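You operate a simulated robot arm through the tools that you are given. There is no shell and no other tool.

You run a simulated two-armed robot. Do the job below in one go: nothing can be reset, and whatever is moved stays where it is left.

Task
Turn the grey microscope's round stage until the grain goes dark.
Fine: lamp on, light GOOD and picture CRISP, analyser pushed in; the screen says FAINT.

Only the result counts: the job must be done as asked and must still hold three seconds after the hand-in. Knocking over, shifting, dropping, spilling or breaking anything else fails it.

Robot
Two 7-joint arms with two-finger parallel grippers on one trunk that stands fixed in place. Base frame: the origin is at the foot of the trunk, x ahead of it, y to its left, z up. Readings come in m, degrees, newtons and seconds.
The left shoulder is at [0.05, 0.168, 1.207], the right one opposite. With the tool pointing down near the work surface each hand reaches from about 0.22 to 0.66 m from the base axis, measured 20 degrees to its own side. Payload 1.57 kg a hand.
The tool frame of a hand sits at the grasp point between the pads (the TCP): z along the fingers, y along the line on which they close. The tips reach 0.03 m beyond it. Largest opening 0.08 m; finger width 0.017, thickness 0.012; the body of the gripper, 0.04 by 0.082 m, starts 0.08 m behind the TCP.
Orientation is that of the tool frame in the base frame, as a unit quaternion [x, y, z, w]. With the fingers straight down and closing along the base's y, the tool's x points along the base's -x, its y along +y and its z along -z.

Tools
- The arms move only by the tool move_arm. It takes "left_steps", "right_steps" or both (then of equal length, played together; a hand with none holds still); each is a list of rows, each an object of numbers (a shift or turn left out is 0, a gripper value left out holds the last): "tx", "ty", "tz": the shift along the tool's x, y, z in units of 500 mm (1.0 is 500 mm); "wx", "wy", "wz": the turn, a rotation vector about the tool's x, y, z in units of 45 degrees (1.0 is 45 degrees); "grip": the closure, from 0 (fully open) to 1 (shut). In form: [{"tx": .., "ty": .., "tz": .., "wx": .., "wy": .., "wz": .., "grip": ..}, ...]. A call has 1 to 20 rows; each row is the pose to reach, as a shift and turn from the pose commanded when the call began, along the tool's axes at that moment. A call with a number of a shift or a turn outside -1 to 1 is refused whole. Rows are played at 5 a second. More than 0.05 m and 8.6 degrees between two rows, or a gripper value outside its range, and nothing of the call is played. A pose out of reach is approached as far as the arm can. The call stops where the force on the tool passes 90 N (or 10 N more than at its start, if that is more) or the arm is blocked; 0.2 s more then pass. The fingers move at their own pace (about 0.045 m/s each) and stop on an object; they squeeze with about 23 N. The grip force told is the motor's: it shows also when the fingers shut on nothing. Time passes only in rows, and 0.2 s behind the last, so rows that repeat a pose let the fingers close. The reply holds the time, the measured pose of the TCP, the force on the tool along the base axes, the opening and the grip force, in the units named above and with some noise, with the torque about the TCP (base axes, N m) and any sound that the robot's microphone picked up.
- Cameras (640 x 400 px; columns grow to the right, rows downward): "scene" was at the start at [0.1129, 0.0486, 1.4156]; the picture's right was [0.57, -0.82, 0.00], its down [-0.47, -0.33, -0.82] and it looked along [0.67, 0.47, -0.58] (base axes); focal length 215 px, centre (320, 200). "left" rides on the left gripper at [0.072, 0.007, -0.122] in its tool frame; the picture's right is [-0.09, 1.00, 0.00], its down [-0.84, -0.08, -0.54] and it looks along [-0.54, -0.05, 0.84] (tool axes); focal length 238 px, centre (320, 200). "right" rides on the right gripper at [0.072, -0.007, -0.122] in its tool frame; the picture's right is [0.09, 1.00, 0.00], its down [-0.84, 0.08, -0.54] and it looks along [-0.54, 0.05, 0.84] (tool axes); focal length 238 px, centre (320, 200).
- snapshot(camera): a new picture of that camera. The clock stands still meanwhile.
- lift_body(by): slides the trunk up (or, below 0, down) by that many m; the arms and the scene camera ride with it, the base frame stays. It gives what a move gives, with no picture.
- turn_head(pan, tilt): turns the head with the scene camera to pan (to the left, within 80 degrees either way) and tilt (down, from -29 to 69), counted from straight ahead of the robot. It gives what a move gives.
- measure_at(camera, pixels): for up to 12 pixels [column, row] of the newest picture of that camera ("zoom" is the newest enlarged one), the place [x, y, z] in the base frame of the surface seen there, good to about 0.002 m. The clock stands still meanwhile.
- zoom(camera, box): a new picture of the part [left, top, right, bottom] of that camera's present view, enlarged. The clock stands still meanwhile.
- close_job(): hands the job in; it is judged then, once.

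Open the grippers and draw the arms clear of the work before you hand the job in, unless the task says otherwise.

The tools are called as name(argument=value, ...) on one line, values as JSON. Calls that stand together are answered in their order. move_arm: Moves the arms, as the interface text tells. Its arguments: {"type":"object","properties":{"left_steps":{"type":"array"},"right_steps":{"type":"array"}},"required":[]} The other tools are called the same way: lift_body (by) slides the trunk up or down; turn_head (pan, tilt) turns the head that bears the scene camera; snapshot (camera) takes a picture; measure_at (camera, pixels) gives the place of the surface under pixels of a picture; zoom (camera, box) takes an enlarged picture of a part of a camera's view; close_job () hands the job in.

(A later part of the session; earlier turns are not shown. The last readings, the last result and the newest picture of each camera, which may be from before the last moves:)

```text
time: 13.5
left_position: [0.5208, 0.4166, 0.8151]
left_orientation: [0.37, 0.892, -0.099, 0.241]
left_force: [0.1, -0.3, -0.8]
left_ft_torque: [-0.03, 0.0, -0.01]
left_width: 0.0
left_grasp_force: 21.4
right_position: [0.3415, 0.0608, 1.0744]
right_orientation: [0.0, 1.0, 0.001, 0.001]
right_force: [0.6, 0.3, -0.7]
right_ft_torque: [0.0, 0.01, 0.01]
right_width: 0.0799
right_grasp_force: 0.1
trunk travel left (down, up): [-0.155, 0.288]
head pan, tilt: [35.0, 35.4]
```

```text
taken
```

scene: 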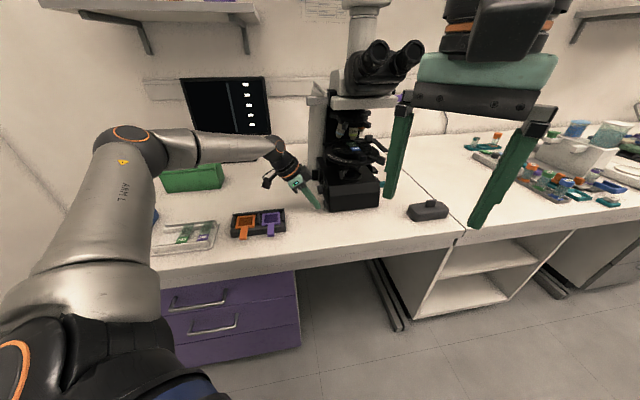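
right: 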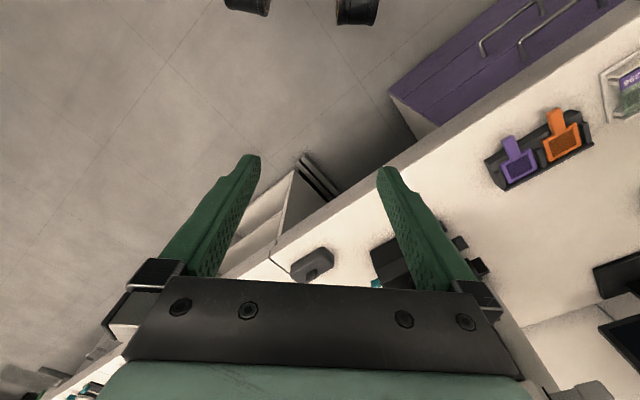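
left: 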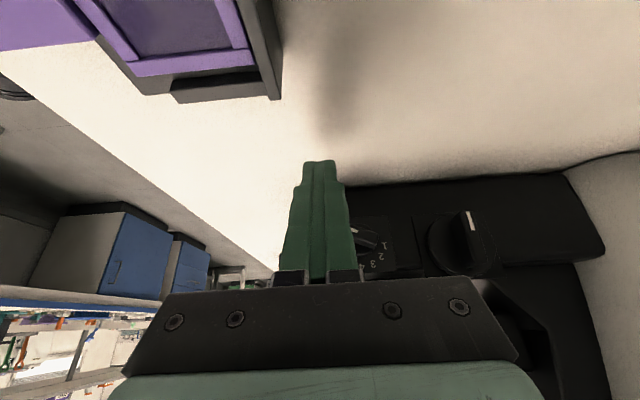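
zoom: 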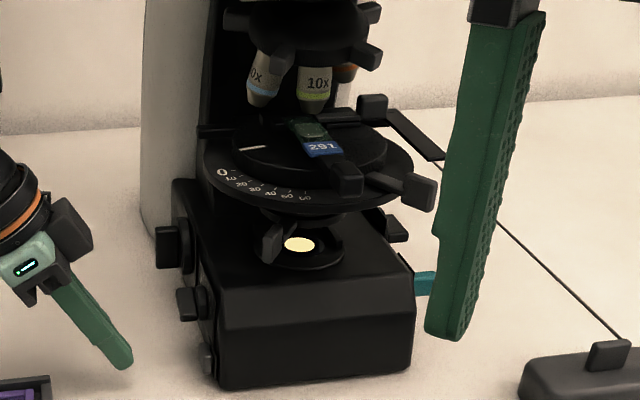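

The lamp is lit; the dial and focus knob are visible in the left view near (365,240) and (465,240). I'll zoom and measure both knobs precisely from here.

zoom(camera="left", box=[340, 190, 520, 290])

measure_at(camera="left", pixels=[[466, 215], [469, 228], [473, 240], [463, 230], [455, 250], [470, 252], [440, 245], [480, 262], [430, 215], [360, 238], [372, 243], [366, 235]])

```text
3.56 times, centred on (430, 240) of left
```

zoom: 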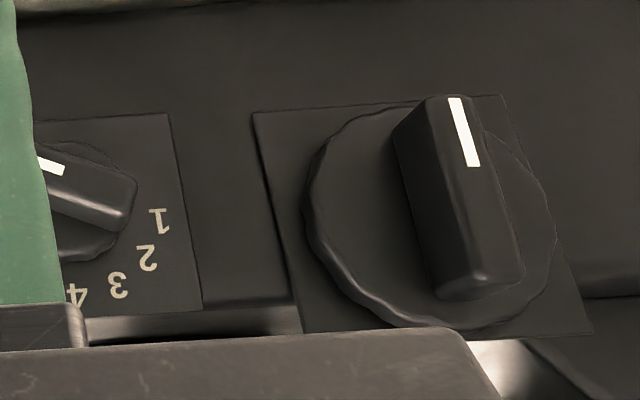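

```text
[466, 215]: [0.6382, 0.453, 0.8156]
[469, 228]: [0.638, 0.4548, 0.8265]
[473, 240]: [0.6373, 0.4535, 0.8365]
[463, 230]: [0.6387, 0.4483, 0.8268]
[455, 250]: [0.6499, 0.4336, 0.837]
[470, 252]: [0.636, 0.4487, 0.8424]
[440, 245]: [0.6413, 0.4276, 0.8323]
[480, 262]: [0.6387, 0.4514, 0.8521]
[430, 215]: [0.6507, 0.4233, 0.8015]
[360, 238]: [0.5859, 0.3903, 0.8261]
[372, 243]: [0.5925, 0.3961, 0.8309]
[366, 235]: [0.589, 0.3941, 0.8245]
```

I'll measure the rims of the focus knob and the dial in a fresh zoom to locate their centres and bar edges.

zoom(camera="left", box=[400, 200, 520, 290])

measure_at(camera="zoom", pixels=[[180, 130], [255, 75], [305, 75], [330, 120], [260, 200], [325, 240], [355, 280], [400, 300], [470, 260], [120, 190], [180, 290], [380, 220]])

```text
4.44 times, centred on (460, 245) of left
```

zoom: 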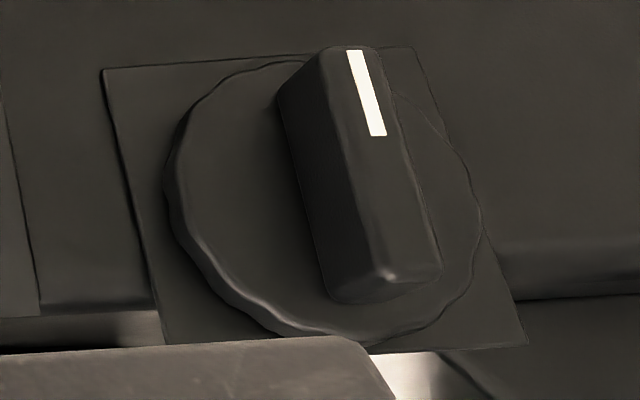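

```text
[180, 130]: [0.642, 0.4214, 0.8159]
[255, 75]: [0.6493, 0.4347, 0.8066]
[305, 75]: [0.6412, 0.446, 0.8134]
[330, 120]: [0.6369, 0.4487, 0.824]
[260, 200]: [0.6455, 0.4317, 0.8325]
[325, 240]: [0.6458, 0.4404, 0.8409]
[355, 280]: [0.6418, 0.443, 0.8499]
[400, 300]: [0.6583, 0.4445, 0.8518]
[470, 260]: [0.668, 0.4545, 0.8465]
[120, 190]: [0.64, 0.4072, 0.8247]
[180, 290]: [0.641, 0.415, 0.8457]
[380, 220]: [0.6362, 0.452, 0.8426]
```

Focus knob: centre ≈ f 0.773, z 0.832, its bar vertical with face at n −0.131. I'll open the fingers to ~3 cm, raise, tilt to 30° below horizontal and move to a stand-off in front of that knob.

move_arm(left_steps=[{"tx": -0.015, "ty": 0.03, "tz": -0.03, "wy": -0.12, "grip": 0.6}, {"tx": -0.03, "ty": 0.07, "tz": -0.06, "wy": -0.25, "grip": 0.6}, {"tx": -0.045, "ty": 0.12, "tz": -0.085, "wy": -0.4, "grip": 0.6}, {"tx": -0.055, "ty": 0.17, "tz": -0.095, "wy": -0.54, "grip": 0.6}, {"tx": -0.055, "ty": 0.22, "tz": -0.095, "wy": -0.667, "grip": 0.6}, {"tx": -0.055, "ty": 0.22, "tz": -0.095, "wy": -0.667, "grip": 0.6}])

snapshot(camera="left")

snapshot(camera="scene")

```text
time: 14.9
left_position: [0.5589, 0.4714, 0.8916]
left_orientation: [0.331, 0.799, -0.191, 0.464]
left_force: [0.1, 0.5, 0.5]
left_ft_torque: [-0.01, -0.03, 0.02]
left_width: 0.0319
left_grasp_force: 0.1
left hand out of reach, approached as far as the arm can: row 4, 5, 6
right_position: [0.3411, 0.0615, 1.0732]
right_orientation: [0.001, 1.0, 0.001, 0.0]
right_force: [0.0, -0.1, 0.8]
right_ft_torque: [0.0, -0.02, 0.01]
right_width: 0.0799
right_grasp_force: 0.1
trunk travel left (down, up): [-0.155, 0.288]
head pan, tilt: [35.0, 35.4]
```

```text
taken
```

left: 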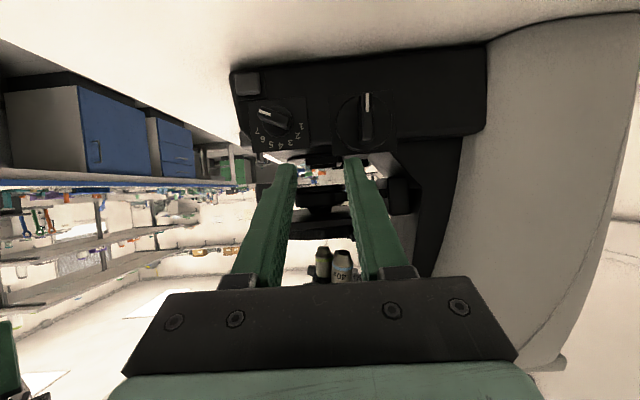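

```text
taken
```

scene: 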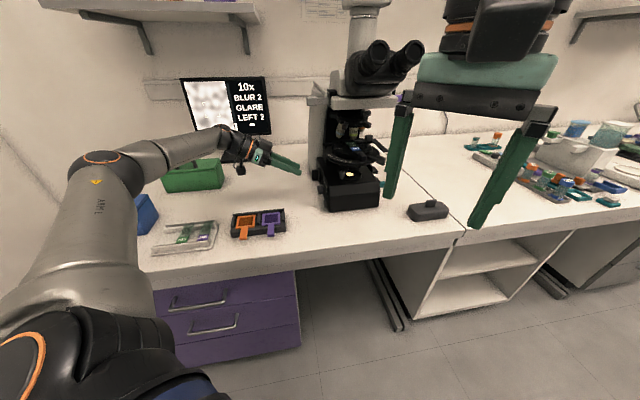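

The reach is limited with this heading (stopped at [0.559,0.471,0.892]). I'll yaw the hand 22° toward straight-ahead, which brings the wrist closer to the shoulder, and settle at a stand-off before the focus knob.

move_arm(left_steps=[{"tx": 0.004, "ty": 0.008, "tz": 0.006, "wx": -0.106, "wz": -0.061}, {"tx": 0.009, "ty": 0.015, "tz": 0.013, "wx": -0.212, "wz": -0.122}, {"tx": 0.014, "ty": 0.022, "tz": 0.02, "wx": -0.317, "wz": -0.183}, {"tx": 0.018, "ty": 0.03, "tz": 0.0266, "wx": -0.423, "wz": -0.2445}, {"tx": 0.018, "ty": 0.03, "tz": 0.0266, "wx": -0.423, "wz": -0.2445}])

snapshot(camera="left")

zoom(camera="scene", box=[180, 70, 400, 215])

```text
time: 16.1
left_position: [0.5748, 0.4776, 0.8779]
left_orientation: [0.171, 0.848, -0.1, 0.491]
left_force: [1.2, 0.1, -0.2]
left_ft_torque: [0.04, -0.01, 0.0]
left_width: 0.0318
left_grasp_force: 0.1
right_position: [0.3406, 0.0614, 1.0725]
right_orientation: [0.0, 1.0, 0.001, 0.001]
right_force: [0.6, 0.6, 0.5]
right_ft_torque: [-0.02, 0.01, -0.01]
right_width: 0.0802
right_grasp_force: 0.0
trunk travel left (down, up): [-0.155, 0.288]
head pan, tilt: [35.0, 35.4]
```

```text
taken
```

left: 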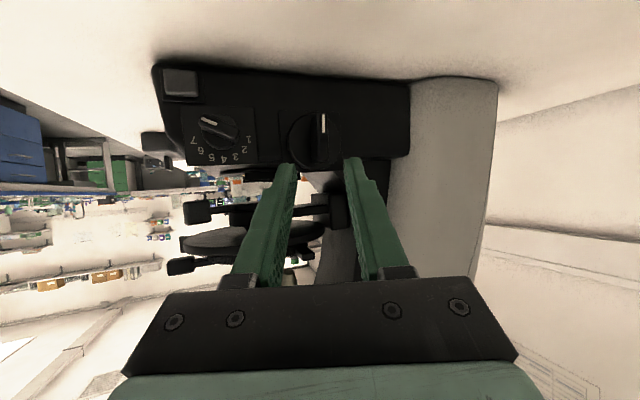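

```text
2.76 times, centred on (290, 142) of scene
```

zoom: 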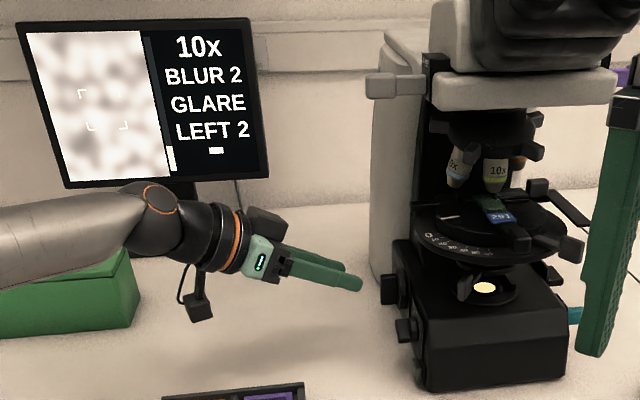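

The pose was reached, and the knobs are well in view: dial at (217,130), focus bar at (322,125). I'll zoom and measure from this frontal view.

zoom(camera="left", box=[150, 60, 350, 185])

measure_at(camera="left", pixels=[[322, 120], [322, 135], [322, 150], [315, 135], [290, 140], [342, 140], [204, 119], [217, 130], [232, 140], [197, 125], [225, 145], [322, 108]])

```text
3.20 times, centred on (250, 122) of left
```

zoom: 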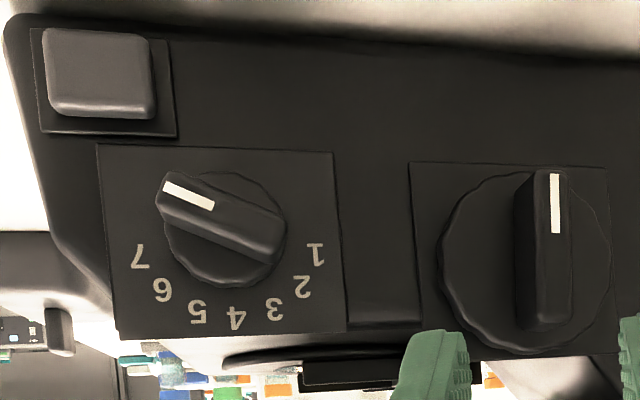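

```text
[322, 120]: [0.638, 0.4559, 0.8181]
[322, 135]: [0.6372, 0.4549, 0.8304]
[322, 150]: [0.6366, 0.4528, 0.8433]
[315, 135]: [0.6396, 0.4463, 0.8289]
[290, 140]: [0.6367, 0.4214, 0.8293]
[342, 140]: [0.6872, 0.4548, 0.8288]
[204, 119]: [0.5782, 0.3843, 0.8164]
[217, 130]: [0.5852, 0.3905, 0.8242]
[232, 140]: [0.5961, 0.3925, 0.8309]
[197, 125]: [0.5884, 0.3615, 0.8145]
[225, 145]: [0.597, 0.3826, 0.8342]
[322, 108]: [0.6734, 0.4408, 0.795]
```

From this view the light pointer sits at about "9" (beyond 7), so it must come counter-clockwise; the focus bar centre is [0.637,0.455,0.831]. I'll yaw back 10° to be squarer to the flank, narrow the fingers to 2 cm and move to 3 cm before the focus bar.

move_arm(left_steps=[{"tx": 0.001, "ty": 0.006, "tz": 0.02, "wx": 0.064, "wz": 0.037, "grip": 0.75}, {"tx": 0.001, "ty": 0.011, "tz": 0.04, "wx": 0.128, "wz": 0.074, "grip": 0.75}, {"tx": 0.002, "ty": 0.0166, "tz": 0.06, "wx": 0.1925, "wz": 0.111, "grip": 0.75}, {"tx": 0.002, "ty": 0.0166, "tz": 0.06, "wx": 0.1925, "wz": 0.111, "grip": 0.75}])

snapshot(camera="left")

zoom(camera="scene", box=[240, 120, 350, 215])

```text
time: 17.1
left_position: [0.5929, 0.4679, 0.8681]
left_orientation: [0.246, 0.831, -0.141, 0.479]
left_force: [-0.8, -0.5, -1.4]
left_ft_torque: [0.02, -0.04, -0.01]
left_width: 0.02
left_grasp_force: 0.0
left hand out of reach, approached as far as the arm can: row 3, 4
right_position: [0.3426, 0.0619, 1.0742]
right_orientation: [-0.001, 1.0, 0.0, 0.001]
right_force: [-0.4, -0.1, -0.1]
right_ft_torque: [0.0, -0.04, 0.03]
right_width: 0.08
right_grasp_force: 0.0
trunk travel left (down, up): [-0.155, 0.288]
head pan, tilt: [35.0, 35.4]
```

```text
taken
```

left: 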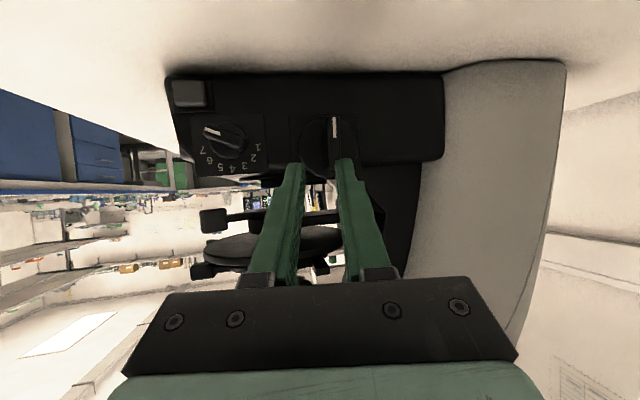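

```text
4.21 times, centred on (295, 168) of scene
```

zoom: 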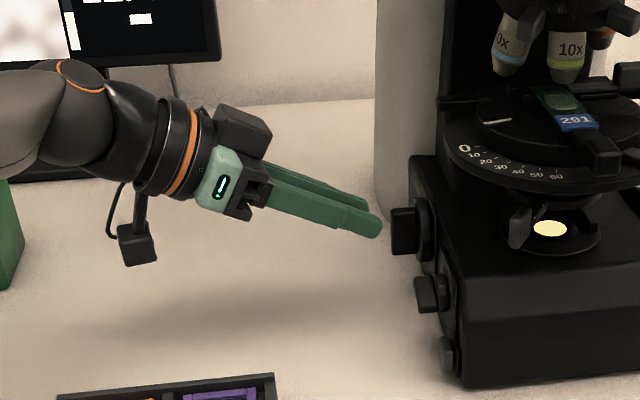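

The hand stopped short again at [0.593,0.468,0.868]. I'll look at the arm's whole posture to see whether it is stretched out or limited by a joint.

turn_head(pan=55, tilt=40)

snapshot(camera="scene")

snapshot(camera="right")

```text
time: 18.0
left_position: [0.5934, 0.4697, 0.8679]
left_orientation: [0.244, 0.831, -0.14, 0.479]
left_force: [0.0, -0.2, -0.7]
left_ft_torque: [-0.02, -0.03, 0.02]
left_width: 0.0203
left_grasp_force: 0.0
right_position: [0.3417, 0.0617, 1.0745]
right_orientation: [0.0, 1.0, 0.001, 0.001]
right_force: [0.3, 0.0, -0.2]
right_ft_torque: [0.03, 0.01, 0.02]
right_width: 0.08
right_grasp_force: 0.0
trunk travel left (down, up): [-0.155, 0.288]
head pan, tilt: [55.0, 40.0]
```

```text
taken
```

scene: 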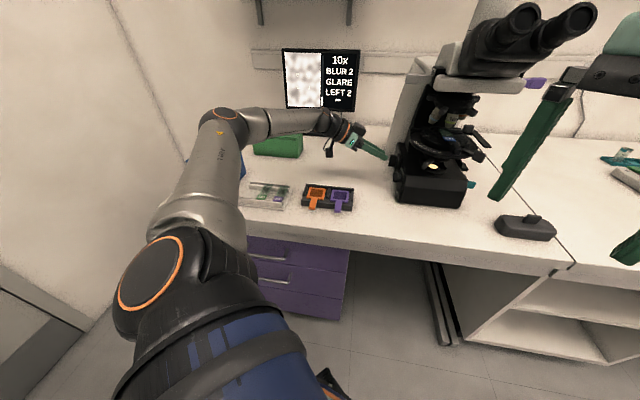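

```text
taken
```

right: 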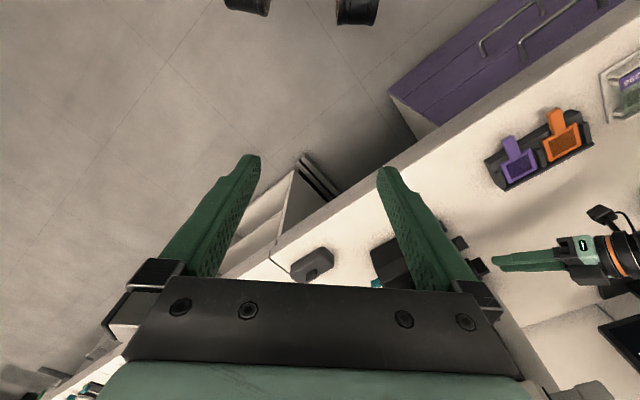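

The elbow is at (225,120) and wrist at (330,125); I'll measure their positions to work out the link lengths, and note a purple tab on the right of the microscope head at (538,82).

measure_at(camera="scene", pixels=[[225, 115], [205, 150], [255, 120], [310, 115], [330, 125], [180, 215], [150, 275], [200, 320], [538, 82], [443, 80], [475, 183], [365, 148]])

zoom(camera="scene", box=[400, 50, 560, 210])

```text
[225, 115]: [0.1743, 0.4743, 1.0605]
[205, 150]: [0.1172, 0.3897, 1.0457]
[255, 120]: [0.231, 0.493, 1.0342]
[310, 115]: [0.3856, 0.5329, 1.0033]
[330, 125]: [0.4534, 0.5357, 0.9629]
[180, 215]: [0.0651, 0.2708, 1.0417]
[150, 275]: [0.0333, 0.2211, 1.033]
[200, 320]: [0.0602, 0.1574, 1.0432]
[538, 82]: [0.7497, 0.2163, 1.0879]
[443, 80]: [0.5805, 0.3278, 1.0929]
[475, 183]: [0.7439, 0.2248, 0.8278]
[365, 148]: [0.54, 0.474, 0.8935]
```

```text
2.50 times, centred on (480, 130) of scene
```

zoom: 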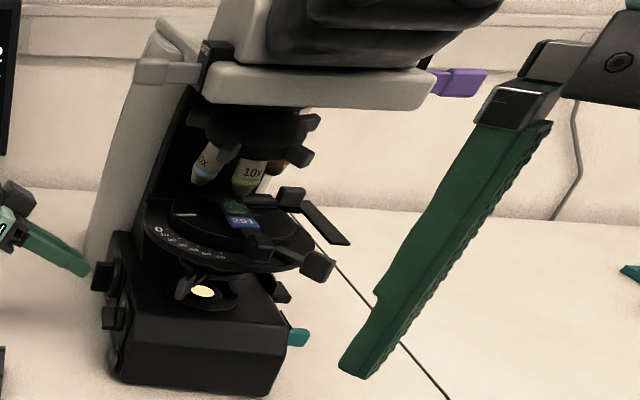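

The elbow is still bent about 50°, so the limit comes from some joint; the light dial is nearer, so I'll do it first. I'll retreat up and over to a stand-off above the dial line, pitching the hand nearer to level.

move_arm(left_steps=[{"tx": -0.004, "ty": -0.047, "tz": -0.036, "wy": -0.09, "grip": 0.6}, {"tx": -0.008, "ty": -0.095, "tz": -0.071, "wy": -0.18, "grip": 0.6}, {"tx": -0.0125, "ty": -0.1425, "tz": -0.1063, "wy": -0.267, "grip": 0.6}, {"tx": -0.0125, "ty": -0.1425, "tz": -0.1063, "wy": -0.267, "grip": 0.6}])

```text
time: 19.0
left_position: [0.5177, 0.4331, 0.9008]
left_orientation: [0.229, 0.775, -0.167, 0.565]
left_force: [-0.1, 0.2, 0.4]
left_ft_torque: [-0.03, 0.02, 0.01]
left_width: 0.0318
left_grasp_force: 0.1
right_position: [0.3421, 0.0614, 1.0734]
right_orientation: [0.0, 1.0, 0.001, 0.0]
right_force: [-0.4, 1.1, 0.3]
right_ft_torque: [0.03, 0.0, 0.05]
right_width: 0.08
right_grasp_force: 0.0
trunk travel left (down, up): [-0.155, 0.288]
head pan, tilt: [55.0, 40.0]
```

The pose matches the plan (heading −33°, 18° below level). Now I'll test rolling the hand −45° about its own axis at this safe height.

move_arm(left_steps=[{"wz": -0.17}, {"wz": -0.34}, {"wz": -0.51}, {"wz": -0.68}, {"wz": -0.85}, {"wz": -1.0}])

snapshot(camera="left")

```text
time: 20.4
left_position: [0.5194, 0.434, 0.9014]
left_orientation: [-0.085, 0.804, -0.371, 0.457]
left_force: [0.0, 0.7, 0.0]
left_ft_torque: [-0.04, 0.0, 0.0]
left_width: 0.0318
left_grasp_force: 0.1
right_position: [0.3422, 0.061, 1.073]
right_orientation: [0.0, 1.0, 0.001, 0.001]
right_force: [0.0, -0.2, 0.5]
right_ft_torque: [-0.02, 0.03, 0.02]
right_width: 0.0799
right_grasp_force: 0.1
trunk travel left (down, up): [-0.155, 0.288]
head pan, tilt: [55.0, 40.0]
```

```text
taken
```

left: 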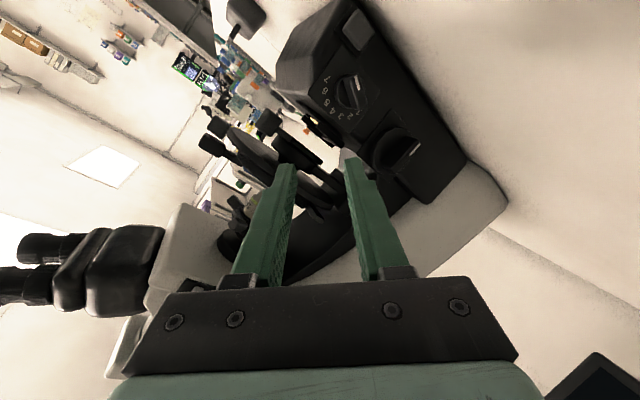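

Roll −45° worked. I'll test how much further it can roll in that direction (to −90°, then −135°) while still clear.

move_arm(left_steps=[{"wz": -0.17}, {"wz": -0.34}, {"wz": -0.51}, {"wz": -0.68}, {"wz": -0.85}, {"wz": -1.0}])

move_arm(left_steps=[{"wz": -0.17}, {"wz": -0.34}, {"wz": -0.51}, {"wz": -0.68}, {"wz": -0.85}, {"wz": -1.0}])

move_arm(left_steps=[{"wz": -0.17}, {"wz": -0.34}, {"wz": -0.51}, {"wz": -0.68}, {"wz": -0.85}, {"wz": -1.0}])

```text
time: 21.8
left_position: [0.5189, 0.4336, 0.9019]
left_orientation: [-0.386, 0.71, -0.518, 0.28]
left_force: [0.3, -0.4, 0.3]
left_ft_torque: [-0.02, 0.0, 0.0]
left_width: 0.0321
left_grasp_force: 0.1
right_position: [0.3411, 0.0611, 1.0735]
right_orientation: [0.0, 1.0, 0.0, 0.0]
right_force: [0.9, 0.3, 0.1]
right_ft_torque: [-0.01, 0.01, -0.02]
right_width: 0.0801
right_grasp_force: 0.1
trunk travel left (down, up): [-0.155, 0.288]
head pan, tilt: [55.0, 40.0]
```

```text
time: 23.2
left_position: [0.5187, 0.4324, 0.9011]
left_orientation: [0.629, -0.507, 0.586, -0.061]
left_force: [0.4, 0.6, -0.2]
left_ft_torque: [0.01, -0.02, 0.01]
left_width: 0.0319
left_grasp_force: 0.1
right_position: [0.3425, 0.062, 1.0739]
right_orientation: [-0.001, 1.0, 0.001, 0.0]
right_force: [0.4, -0.2, 0.4]
right_ft_torque: [0.03, 0.0, 0.01]
right_width: 0.0799
right_grasp_force: 0.1
trunk travel left (down, up): [-0.155, 0.288]
head pan, tilt: [55.0, 40.0]
```

```text
time: 24.6
left_position: [0.5187, 0.4341, 0.9015]
left_orientation: [0.775, -0.228, 0.565, 0.168]
left_force: [-0.1, -0.9, -0.2]
left_ft_torque: [-0.06, 0.0, 0.01]
left_width: 0.0319
left_grasp_force: 0.0
right_position: [0.3414, 0.0611, 1.0734]
right_orientation: [0.0, 1.0, 0.001, 0.001]
right_force: [-0.4, -0.1, 0.3]
right_ft_torque: [0.02, -0.02, -0.01]
right_width: 0.0799
right_grasp_force: 0.1
trunk travel left (down, up): [-0.155, 0.288]
head pan, tilt: [55.0, 40.0]
```

Full −180° roll works, so the camera is now on top of the hand. I'll look from it to refine the dial bar's angle and position.

snapshot(camera="left")

zoom(camera="left", box=[240, 140, 420, 280])

snapshot(camera="scene")

```text
taken
```

left: 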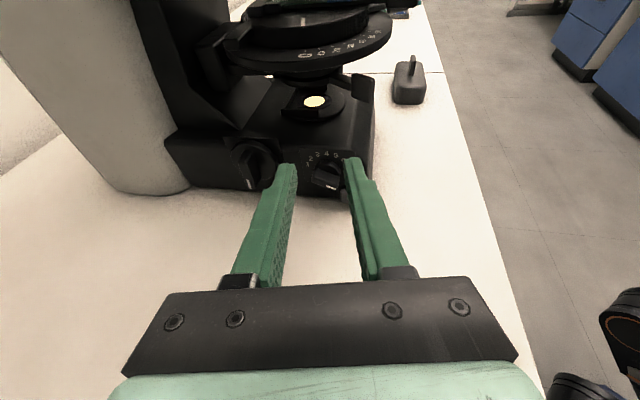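

```text
2.86 times, centred on (330, 210) of left
```

zoom: 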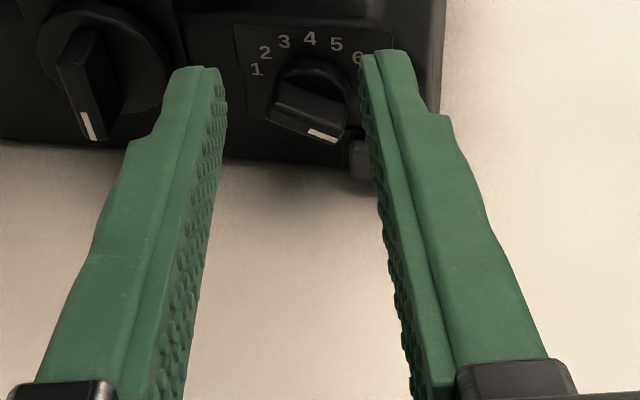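

```text
taken
```

scene: 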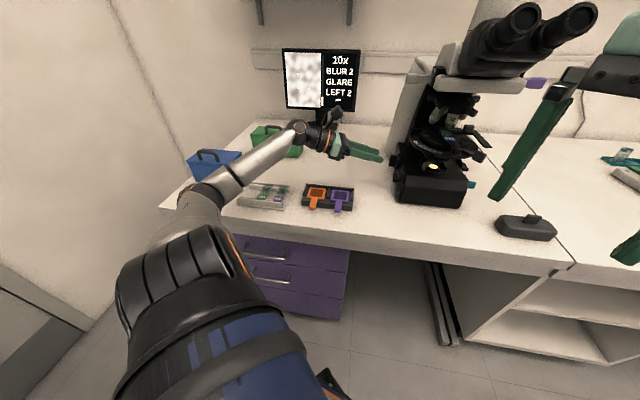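

The arm's elbow has swung lower in this posture; I'll measure its height and clearance to the table items before going on.

measure_at(camera="scene", pixels=[[205, 195], [190, 215], [225, 180], [265, 155], [300, 135], [170, 245], [265, 195], [218, 160], [180, 205], [240, 290], [355, 155], [325, 200]])

zoom(camera="scene", box=[130, 110, 350, 260])

```text
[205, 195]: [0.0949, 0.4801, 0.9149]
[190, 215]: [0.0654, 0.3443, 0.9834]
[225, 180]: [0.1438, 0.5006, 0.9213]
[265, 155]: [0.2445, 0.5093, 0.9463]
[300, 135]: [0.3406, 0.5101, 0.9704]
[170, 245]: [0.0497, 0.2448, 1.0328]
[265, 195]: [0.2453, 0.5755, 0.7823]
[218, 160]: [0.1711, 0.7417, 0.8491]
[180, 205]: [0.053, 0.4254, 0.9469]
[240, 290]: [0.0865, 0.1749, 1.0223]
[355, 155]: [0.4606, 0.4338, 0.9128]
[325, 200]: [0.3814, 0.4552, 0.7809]
```

```text
2.67 times, centred on (240, 185) of scene
```

zoom: 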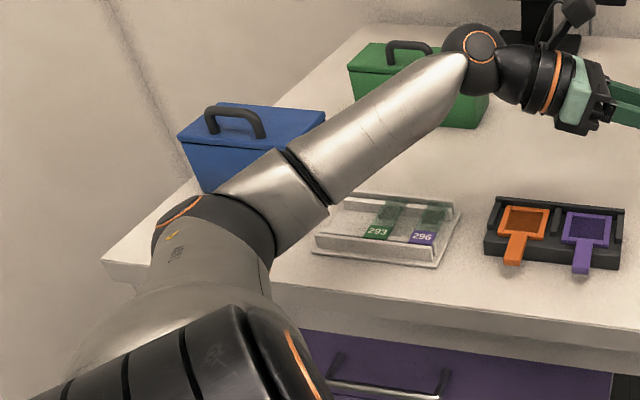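

The elbow is about 6–7 cm above the bench; to keep more margin I'll raise the trunk by 0.06 m before working on the dial.

lift_body(by=0.06)

move_arm(left_steps=[{"wz": 0.17}, {"wz": 0.34}, {"wz": 0.51}, {"wz": 0.68}, {"wz": 0.85}, {"wz": 1.0}])

move_arm(left_steps=[{"wz": 0.17}, {"wz": 0.34}, {"wz": 0.51}, {"wz": 0.68}, {"wz": 0.85}, {"wz": 1.0}])

move_arm(left_steps=[{"wz": 0.17}, {"wz": 0.34}, {"wz": 0.51}, {"wz": 0.68}, {"wz": 0.8}])

snapshot(camera="left")

snapshot(camera="scene")

```text
time: 25.6
left_position: [0.5192, 0.4334, 0.9621]
left_orientation: [0.775, -0.229, 0.565, 0.167]
left_force: [-0.5, -0.7, 0.1]
left_ft_torque: [0.03, -0.02, -0.01]
left_width: 0.0321
left_grasp_force: 0.1
right_position: [0.3425, 0.0611, 1.1336]
right_orientation: [0.0, 1.0, 0.001, 0.001]
right_force: [0.4, -0.3, -0.3]
right_ft_torque: [-0.02, 0.02, 0.01]
right_width: 0.0802
right_grasp_force: 0.1
trunk travel left (down, up): [-0.215, 0.228]
head pan, tilt: [55.0, 40.0]
```

```text
time: 27.0
left_position: [0.521, 0.4339, 0.961]
left_orientation: [0.627, -0.509, 0.586, -0.063]
left_force: [-0.7, 0.5, 0.0]
left_ft_torque: [-0.01, 0.01, 0.01]
left_width: 0.032
left_grasp_force: 0.0
right_position: [0.3418, 0.0625, 1.134]
right_orientation: [0.0, 1.0, 0.001, 0.0]
right_force: [0.1, 0.6, -0.4]
right_ft_torque: [0.01, 0.03, -0.02]
right_width: 0.0799
right_grasp_force: 0.1
trunk travel left (down, up): [-0.215, 0.228]
head pan, tilt: [55.0, 40.0]
```

```text
time: 28.4
left_position: [0.5183, 0.4345, 0.961]
left_orientation: [-0.384, 0.71, -0.518, 0.281]
left_force: [0.3, 0.1, -0.3]
left_ft_torque: [0.01, 0.01, -0.01]
left_width: 0.0319
left_grasp_force: 0.1
right_position: [0.3416, 0.0619, 1.1339]
right_orientation: [0.001, 1.0, 0.0, 0.001]
right_force: [-0.2, 0.2, -0.4]
right_ft_torque: [0.03, 0.0, 0.0]
right_width: 0.0799
right_grasp_force: 0.0
trunk travel left (down, up): [-0.215, 0.228]
head pan, tilt: [55.0, 40.0]
```

```text
time: 29.6
left_position: [0.5181, 0.4335, 0.9617]
left_orientation: [-0.146, 0.794, -0.405, 0.428]
left_force: [-0.5, 0.1, 0.3]
left_ft_torque: [0.04, -0.05, 0.0]
left_width: 0.032
left_grasp_force: 0.1
right_position: [0.343, 0.0625, 1.1336]
right_orientation: [0.0, 1.0, 0.001, 0.001]
right_force: [0.6, 0.2, 0.1]
right_ft_torque: [-0.01, 0.0, 0.01]
right_width: 0.0801
right_grasp_force: 0.2
trunk travel left (down, up): [-0.215, 0.228]
head pan, tilt: [55.0, 40.0]
```

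```text
taken
```

left: 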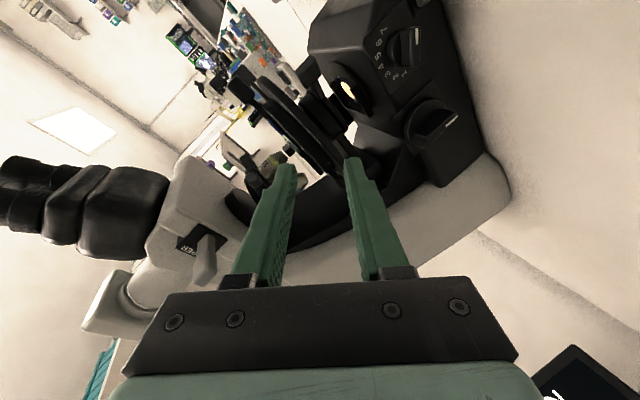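

```text
taken
```

scene: 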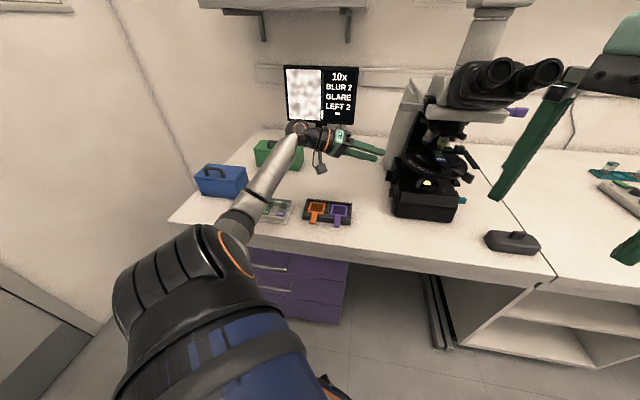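

The roll is back at about −54°, but the elbow now appears near the bench's front edge at (235,225); I'll measure it.

measure_at(camera="scene", pixels=[[235, 225], [230, 240], [250, 205], [275, 170], [215, 245], [180, 260], [260, 235], [270, 240], [200, 222], [292, 130], [180, 215], [245, 250]])

zoom(camera="scene", box=[150, 120, 350, 280])

```text
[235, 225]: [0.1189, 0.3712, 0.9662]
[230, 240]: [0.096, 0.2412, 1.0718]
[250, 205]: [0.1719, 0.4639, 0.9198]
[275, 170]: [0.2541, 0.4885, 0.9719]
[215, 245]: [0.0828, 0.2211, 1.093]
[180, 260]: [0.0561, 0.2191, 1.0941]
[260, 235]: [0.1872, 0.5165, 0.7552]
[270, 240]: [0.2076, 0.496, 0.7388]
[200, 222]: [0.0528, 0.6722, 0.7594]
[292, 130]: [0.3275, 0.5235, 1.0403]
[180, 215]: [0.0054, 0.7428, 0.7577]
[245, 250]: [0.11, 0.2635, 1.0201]
```

```text
2.50 times, centred on (250, 200) of scene
```

zoom: 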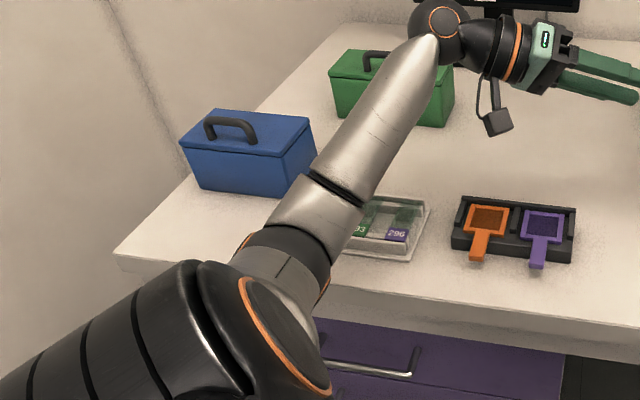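

The elbow is in front of the bench edge at about z 0.92 and the forearm clears the bench by ~0.1 m, so it's fine. I'll lower the hand straight down to the dial stand-off height and re-check.

move_arm(left_steps=[{"tx": 0.041, "ty": 0.056, "tz": 0.022, "wz": 0.03}, {"tx": 0.082, "ty": 0.113, "tz": 0.044, "wz": 0.06}, {"tx": 0.1234, "ty": 0.169, "tz": 0.0667, "wz": 0.06}, {"tx": 0.1234, "ty": 0.169, "tz": 0.0667, "wz": 0.06}])

snapshot(camera="left")

zoom(camera="scene", box=[150, 100, 470, 280])

```text
time: 30.6
left_position: [0.5178, 0.4353, 0.8507]
left_orientation: [-0.129, 0.798, -0.395, 0.436]
left_force: [0.7, 0.1, -0.3]
left_ft_torque: [-0.01, 0.01, -0.03]
left_width: 0.0321
left_grasp_force: 0.0
right_position: [0.342, 0.0612, 1.1342]
right_orientation: [0.0, 1.0, 0.0, 0.0]
right_force: [-0.7, -0.6, -0.4]
right_ft_torque: [0.01, 0.02, 0.0]
right_width: 0.08
right_grasp_force: 0.1
trunk travel left (down, up): [-0.215, 0.228]
head pan, tilt: [55.0, 40.0]
```

```text
taken
```

left: 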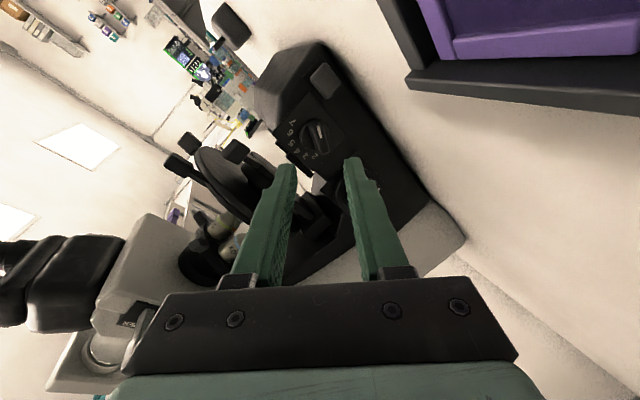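

```text
2.00 times, centred on (310, 190) of scene
```

zoom: 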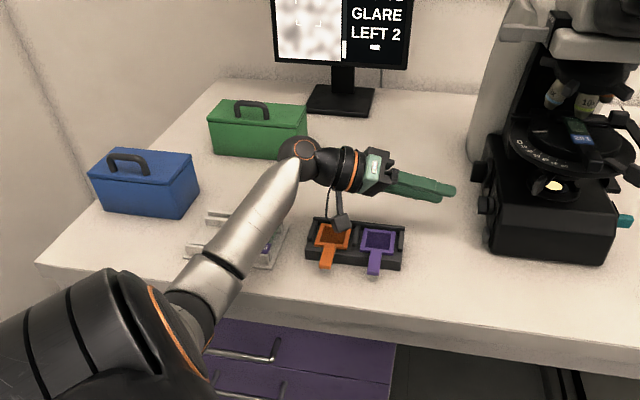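

The hand camera hangs ~6 cm above the filter rack and the forearm crosses over the tray; I'll measure the forearm's height there before advancing.

measure_at(camera="scene", pixels=[[262, 212], [270, 225], [255, 235], [280, 205], [290, 190], [275, 230], [282, 225], [318, 210], [246, 250], [256, 215], [245, 222], [300, 175]])

zoom(camera="left", box=[240, 70, 380, 190])

```text
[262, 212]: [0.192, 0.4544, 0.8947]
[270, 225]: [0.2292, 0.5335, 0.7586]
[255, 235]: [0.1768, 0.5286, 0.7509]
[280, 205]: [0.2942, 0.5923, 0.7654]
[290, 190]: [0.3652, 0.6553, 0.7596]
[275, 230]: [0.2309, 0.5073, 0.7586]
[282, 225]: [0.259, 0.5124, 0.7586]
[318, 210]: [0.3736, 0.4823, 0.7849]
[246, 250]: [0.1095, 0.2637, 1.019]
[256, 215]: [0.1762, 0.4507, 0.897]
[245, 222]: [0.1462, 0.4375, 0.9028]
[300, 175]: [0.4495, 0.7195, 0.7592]
```

```text
3.33 times, centred on (310, 130) of left
```

zoom: 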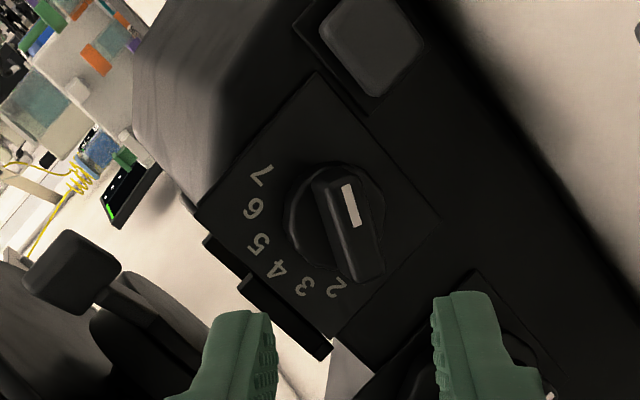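

The bar appears slightly tilted relative to the fingers. I'll measure its ends in this view for an accurate angle and centre.

zoom(camera="left", box=[285, 105, 345, 165])

measure_at(camera="zoom", pixels=[[300, 130], [335, 165], [345, 205], [350, 235], [360, 280], [380, 330], [400, 200], [270, 210], [320, 260], [250, 180], [430, 320], [300, 320]])

```text
6.67 times, centred on (315, 135) of left
```

zoom: 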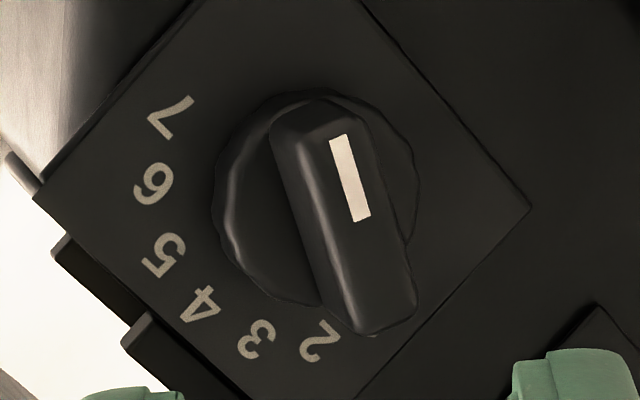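

```text
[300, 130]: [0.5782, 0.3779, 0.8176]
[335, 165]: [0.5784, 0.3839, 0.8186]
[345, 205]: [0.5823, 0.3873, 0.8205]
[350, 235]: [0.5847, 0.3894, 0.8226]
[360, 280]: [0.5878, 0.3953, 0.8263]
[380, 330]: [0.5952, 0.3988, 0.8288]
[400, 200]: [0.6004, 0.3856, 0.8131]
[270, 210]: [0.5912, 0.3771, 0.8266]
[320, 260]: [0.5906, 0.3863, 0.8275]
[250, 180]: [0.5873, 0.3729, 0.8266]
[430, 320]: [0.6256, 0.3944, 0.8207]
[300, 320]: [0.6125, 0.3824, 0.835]
```

The bar lies at about 26° (pointer to the right and down), centred at f 0.6915, z 0.8236. I'll roll −10° to match and advance halfway, then look again.

move_arm(left_steps=[{"ty": -0.001, "tz": 0.022, "wz": -0.07}, {"ty": -0.002, "tz": 0.045, "wz": -0.15}, {"ty": -0.003, "tz": 0.065, "wz": -0.22}, {"ty": -0.003, "tz": 0.065, "wz": -0.22}])

zoom(camera="left", box=[240, 90, 400, 200])

zoom(camera="scene", box=[320, 120, 460, 230])

```text
time: 31.6
left_position: [0.5445, 0.4162, 0.8426]
left_orientation: [-0.197, 0.784, -0.432, 0.401]
left_force: [-0.5, -0.2, 0.2]
left_ft_torque: [-0.01, 0.0, -0.03]
left_width: 0.0318
left_grasp_force: 0.0
right_position: [0.3419, 0.0614, 1.1347]
right_orientation: [0.0, 1.0, 0.0, 0.001]
right_force: [0.2, -0.3, -0.2]
right_ft_torque: [0.06, 0.02, 0.01]
right_width: 0.0803
right_grasp_force: 0.0
trunk travel left (down, up): [-0.215, 0.228]
head pan, tilt: [55.0, 40.0]
```

```text
3.64 times, centred on (320, 145) of left
```

zoom: 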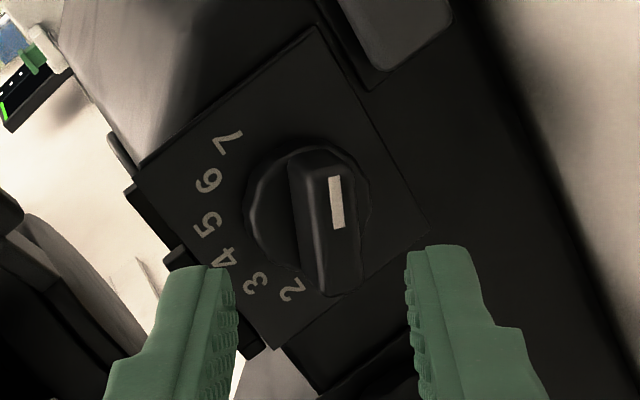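

```text
3.64 times, centred on (390, 175) of scene
```

zoom: 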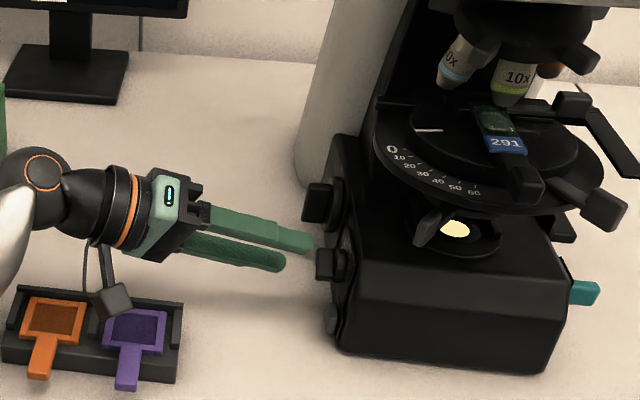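

The bar is now aligned between the fingertips at (320,220). I'll advance the last ~2.9 cm and then close on it.

move_arm(left_steps=[{"tz": 0.03}, {"tz": 0.05}, {"tz": 0.057}])

zoom(camera="left", box=[240, 90, 400, 200])

zoom(camera="scene", box=[320, 120, 460, 230])

```text
time: 32.4
left_position: [0.5662, 0.4021, 0.8343]
left_orientation: [-0.198, 0.783, -0.432, 0.401]
left_force: [0.0, 0.6, 0.8]
left_ft_torque: [0.01, 0.04, -0.01]
left_width: 0.0322
left_grasp_force: 0.0
right_position: [0.3415, 0.0614, 1.1329]
right_orientation: [0.0, 1.0, 0.001, 0.002]
right_force: [-0.1, 0.6, 0.6]
right_ft_torque: [0.0, -0.01, 0.02]
right_width: 0.0799
right_grasp_force: 0.0
trunk travel left (down, up): [-0.215, 0.228]
head pan, tilt: [55.0, 40.0]
```

```text
3.64 times, centred on (320, 145) of left
```

zoom: 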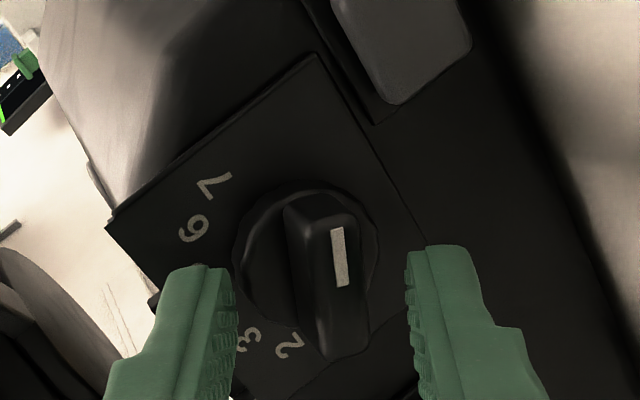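

```text
3.64 times, centred on (390, 175) of scene
```

zoom: 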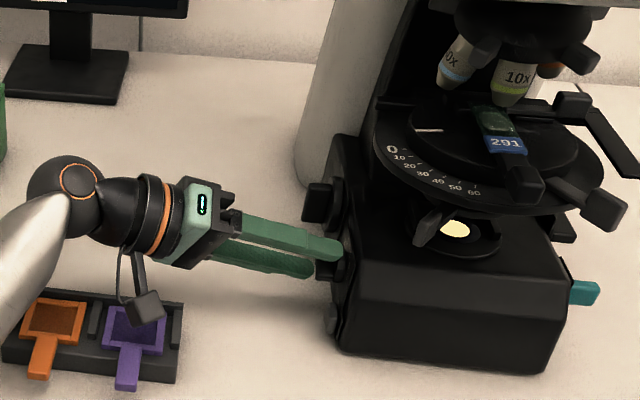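

The fingers straddle the dial bar. I'll close them and let the grip settle.

move_arm(left_steps=[{"grip": 1}, {"grip": 1}, {"grip": 1}])

zoom(camera="left", box=[240, 90, 400, 200])

```text
time: 33.2
left_position: [0.5675, 0.4022, 0.8322]
left_orientation: [-0.199, 0.784, -0.432, 0.399]
left_force: [0.1, 5.9, -8.1]
left_ft_torque: [-0.14, -0.04, 0.54]
left_width: 0.0136
left_grasp_force: 29.7
right_position: [0.3426, 0.0641, 1.1332]
right_orientation: [0.0, 1.0, 0.0, 0.0]
right_force: [0.8, 0.4, 1.1]
right_ft_torque: [-0.02, 0.02, 0.0]
right_width: 0.0802
right_grasp_force: 0.1
trunk travel left (down, up): [-0.215, 0.228]
head pan, tilt: [55.0, 40.0]
```

```text
3.64 times, centred on (320, 145) of left
```

zoom: 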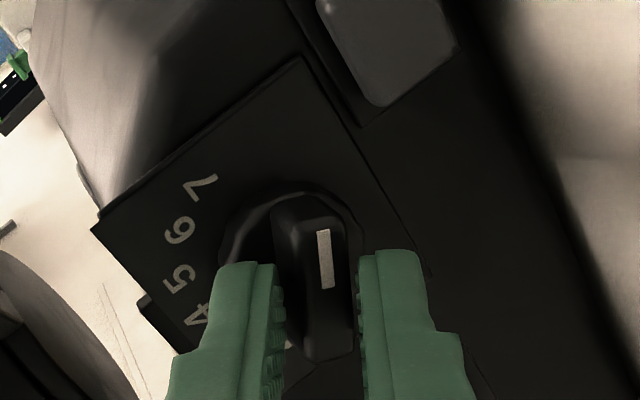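

Gripped (width 13.6 mm). I'll roll the hand −45° (counter-clockwise) in small steps, then check the screen.

move_arm(left_steps=[{"wz": -0.12, "grip": 1}, {"wz": -0.24}, {"wz": -0.36}, {"wz": -0.48}, {"wz": -0.6}, {"wz": -0.72}, {"wz": -0.84}, {"wz": -1.0}])

zoom(camera="scene", box=[270, 50, 370, 135])

zoom(camera="left", box=[240, 90, 400, 200])

snapshot(camera="scene")

```text
time: 35.0
left_position: [0.5673, 0.4022, 0.8309]
left_orientation: [-0.485, 0.648, -0.551, 0.202]
left_force: [-14.6, 9.2, -15.5]
left_ft_torque: [0.06, 0.24, -0.38]
left_width: 0.0128
left_grasp_force: 30.1
right_position: [0.3416, 0.0637, 1.1345]
right_orientation: [0.0, 1.0, 0.0, 0.0]
right_force: [-0.1, 0.2, -0.4]
right_ft_torque: [0.01, -0.02, 0.0]
right_width: 0.08
right_grasp_force: 0.0
trunk travel left (down, up): [-0.215, 0.228]
head pan, tilt: [55.0, 40.0]
```

```text
4.71 times, centred on (320, 92) of scene
```

zoom: 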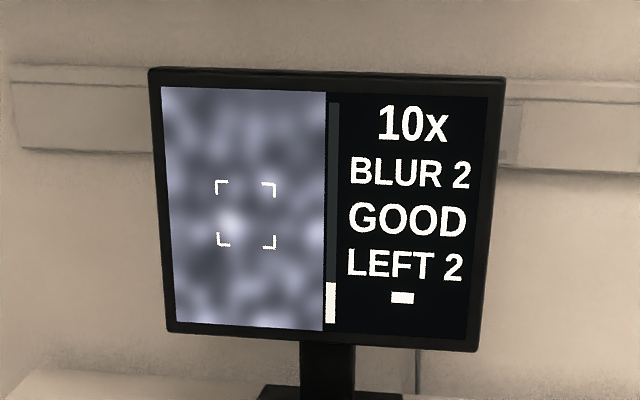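

```text
3.64 times, centred on (320, 145) of left
```

zoom: 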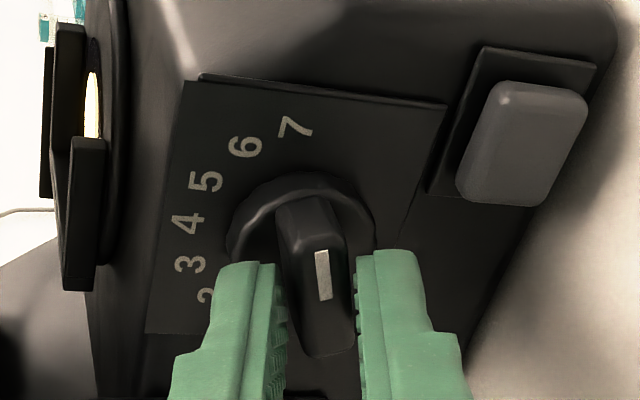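

```text
taken
```

scene: 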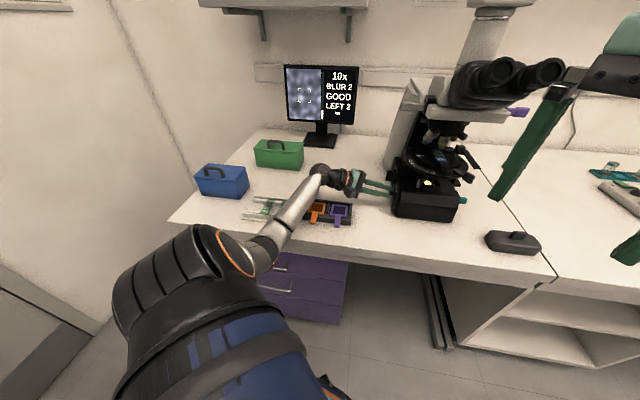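

The screen now reads GOOD. I'll release the dial, retreat straight back 6 cm and re-check.

move_arm(left_steps=[{"grip": 0.6}, {"grip": 0.6}, {"tz": -0.04, "grip": 0.6}, {"tz": -0.08}, {"tz": -0.12}])

zoom(camera="scene", box=[270, 50, 370, 135])

zoom(camera="left", box=[220, 70, 420, 200])

zoom(camera="scene", box=[180, 130, 400, 270])

```text
time: 36.2
left_position: [0.5189, 0.434, 0.8542]
left_orientation: [-0.482, 0.648, -0.553, 0.205]
left_force: [-0.1, 0.2, -1.0]
left_ft_torque: [-0.02, -0.02, -0.01]
left_width: 0.0318
left_grasp_force: 0.0
right_position: [0.3425, 0.0616, 1.1333]
right_orientation: [0.0, 1.0, 0.001, 0.001]
right_force: [0.4, -0.5, 0.9]
right_ft_torque: [-0.05, 0.0, -0.01]
right_width: 0.0801
right_grasp_force: 0.0
trunk travel left (down, up): [-0.215, 0.228]
head pan, tilt: [55.0, 40.0]
```

```text
4.71 times, centred on (320, 92) of scene
```

zoom: 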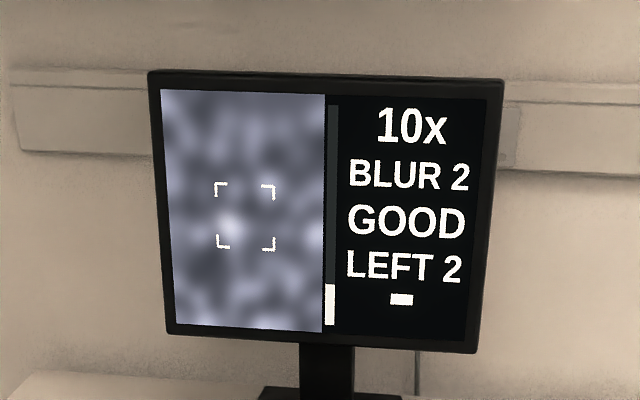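

```text
3.08 times, centred on (320, 135) of left
```

zoom: 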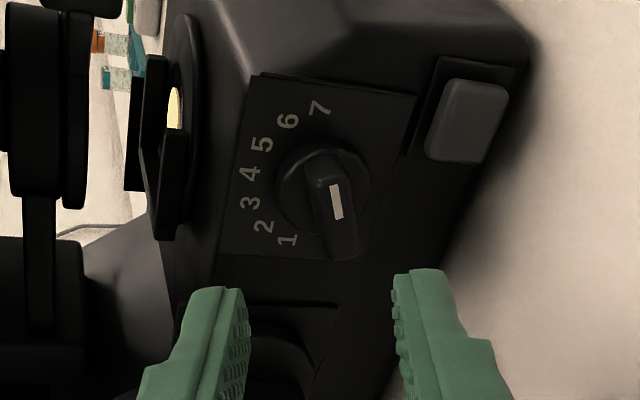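

```text
2.86 times, centred on (290, 200) of scene
```

zoom: 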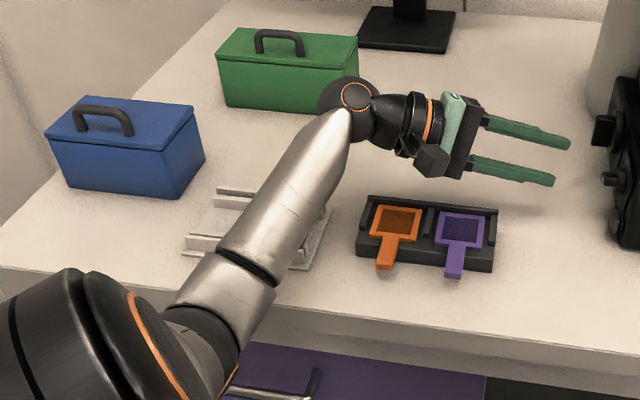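

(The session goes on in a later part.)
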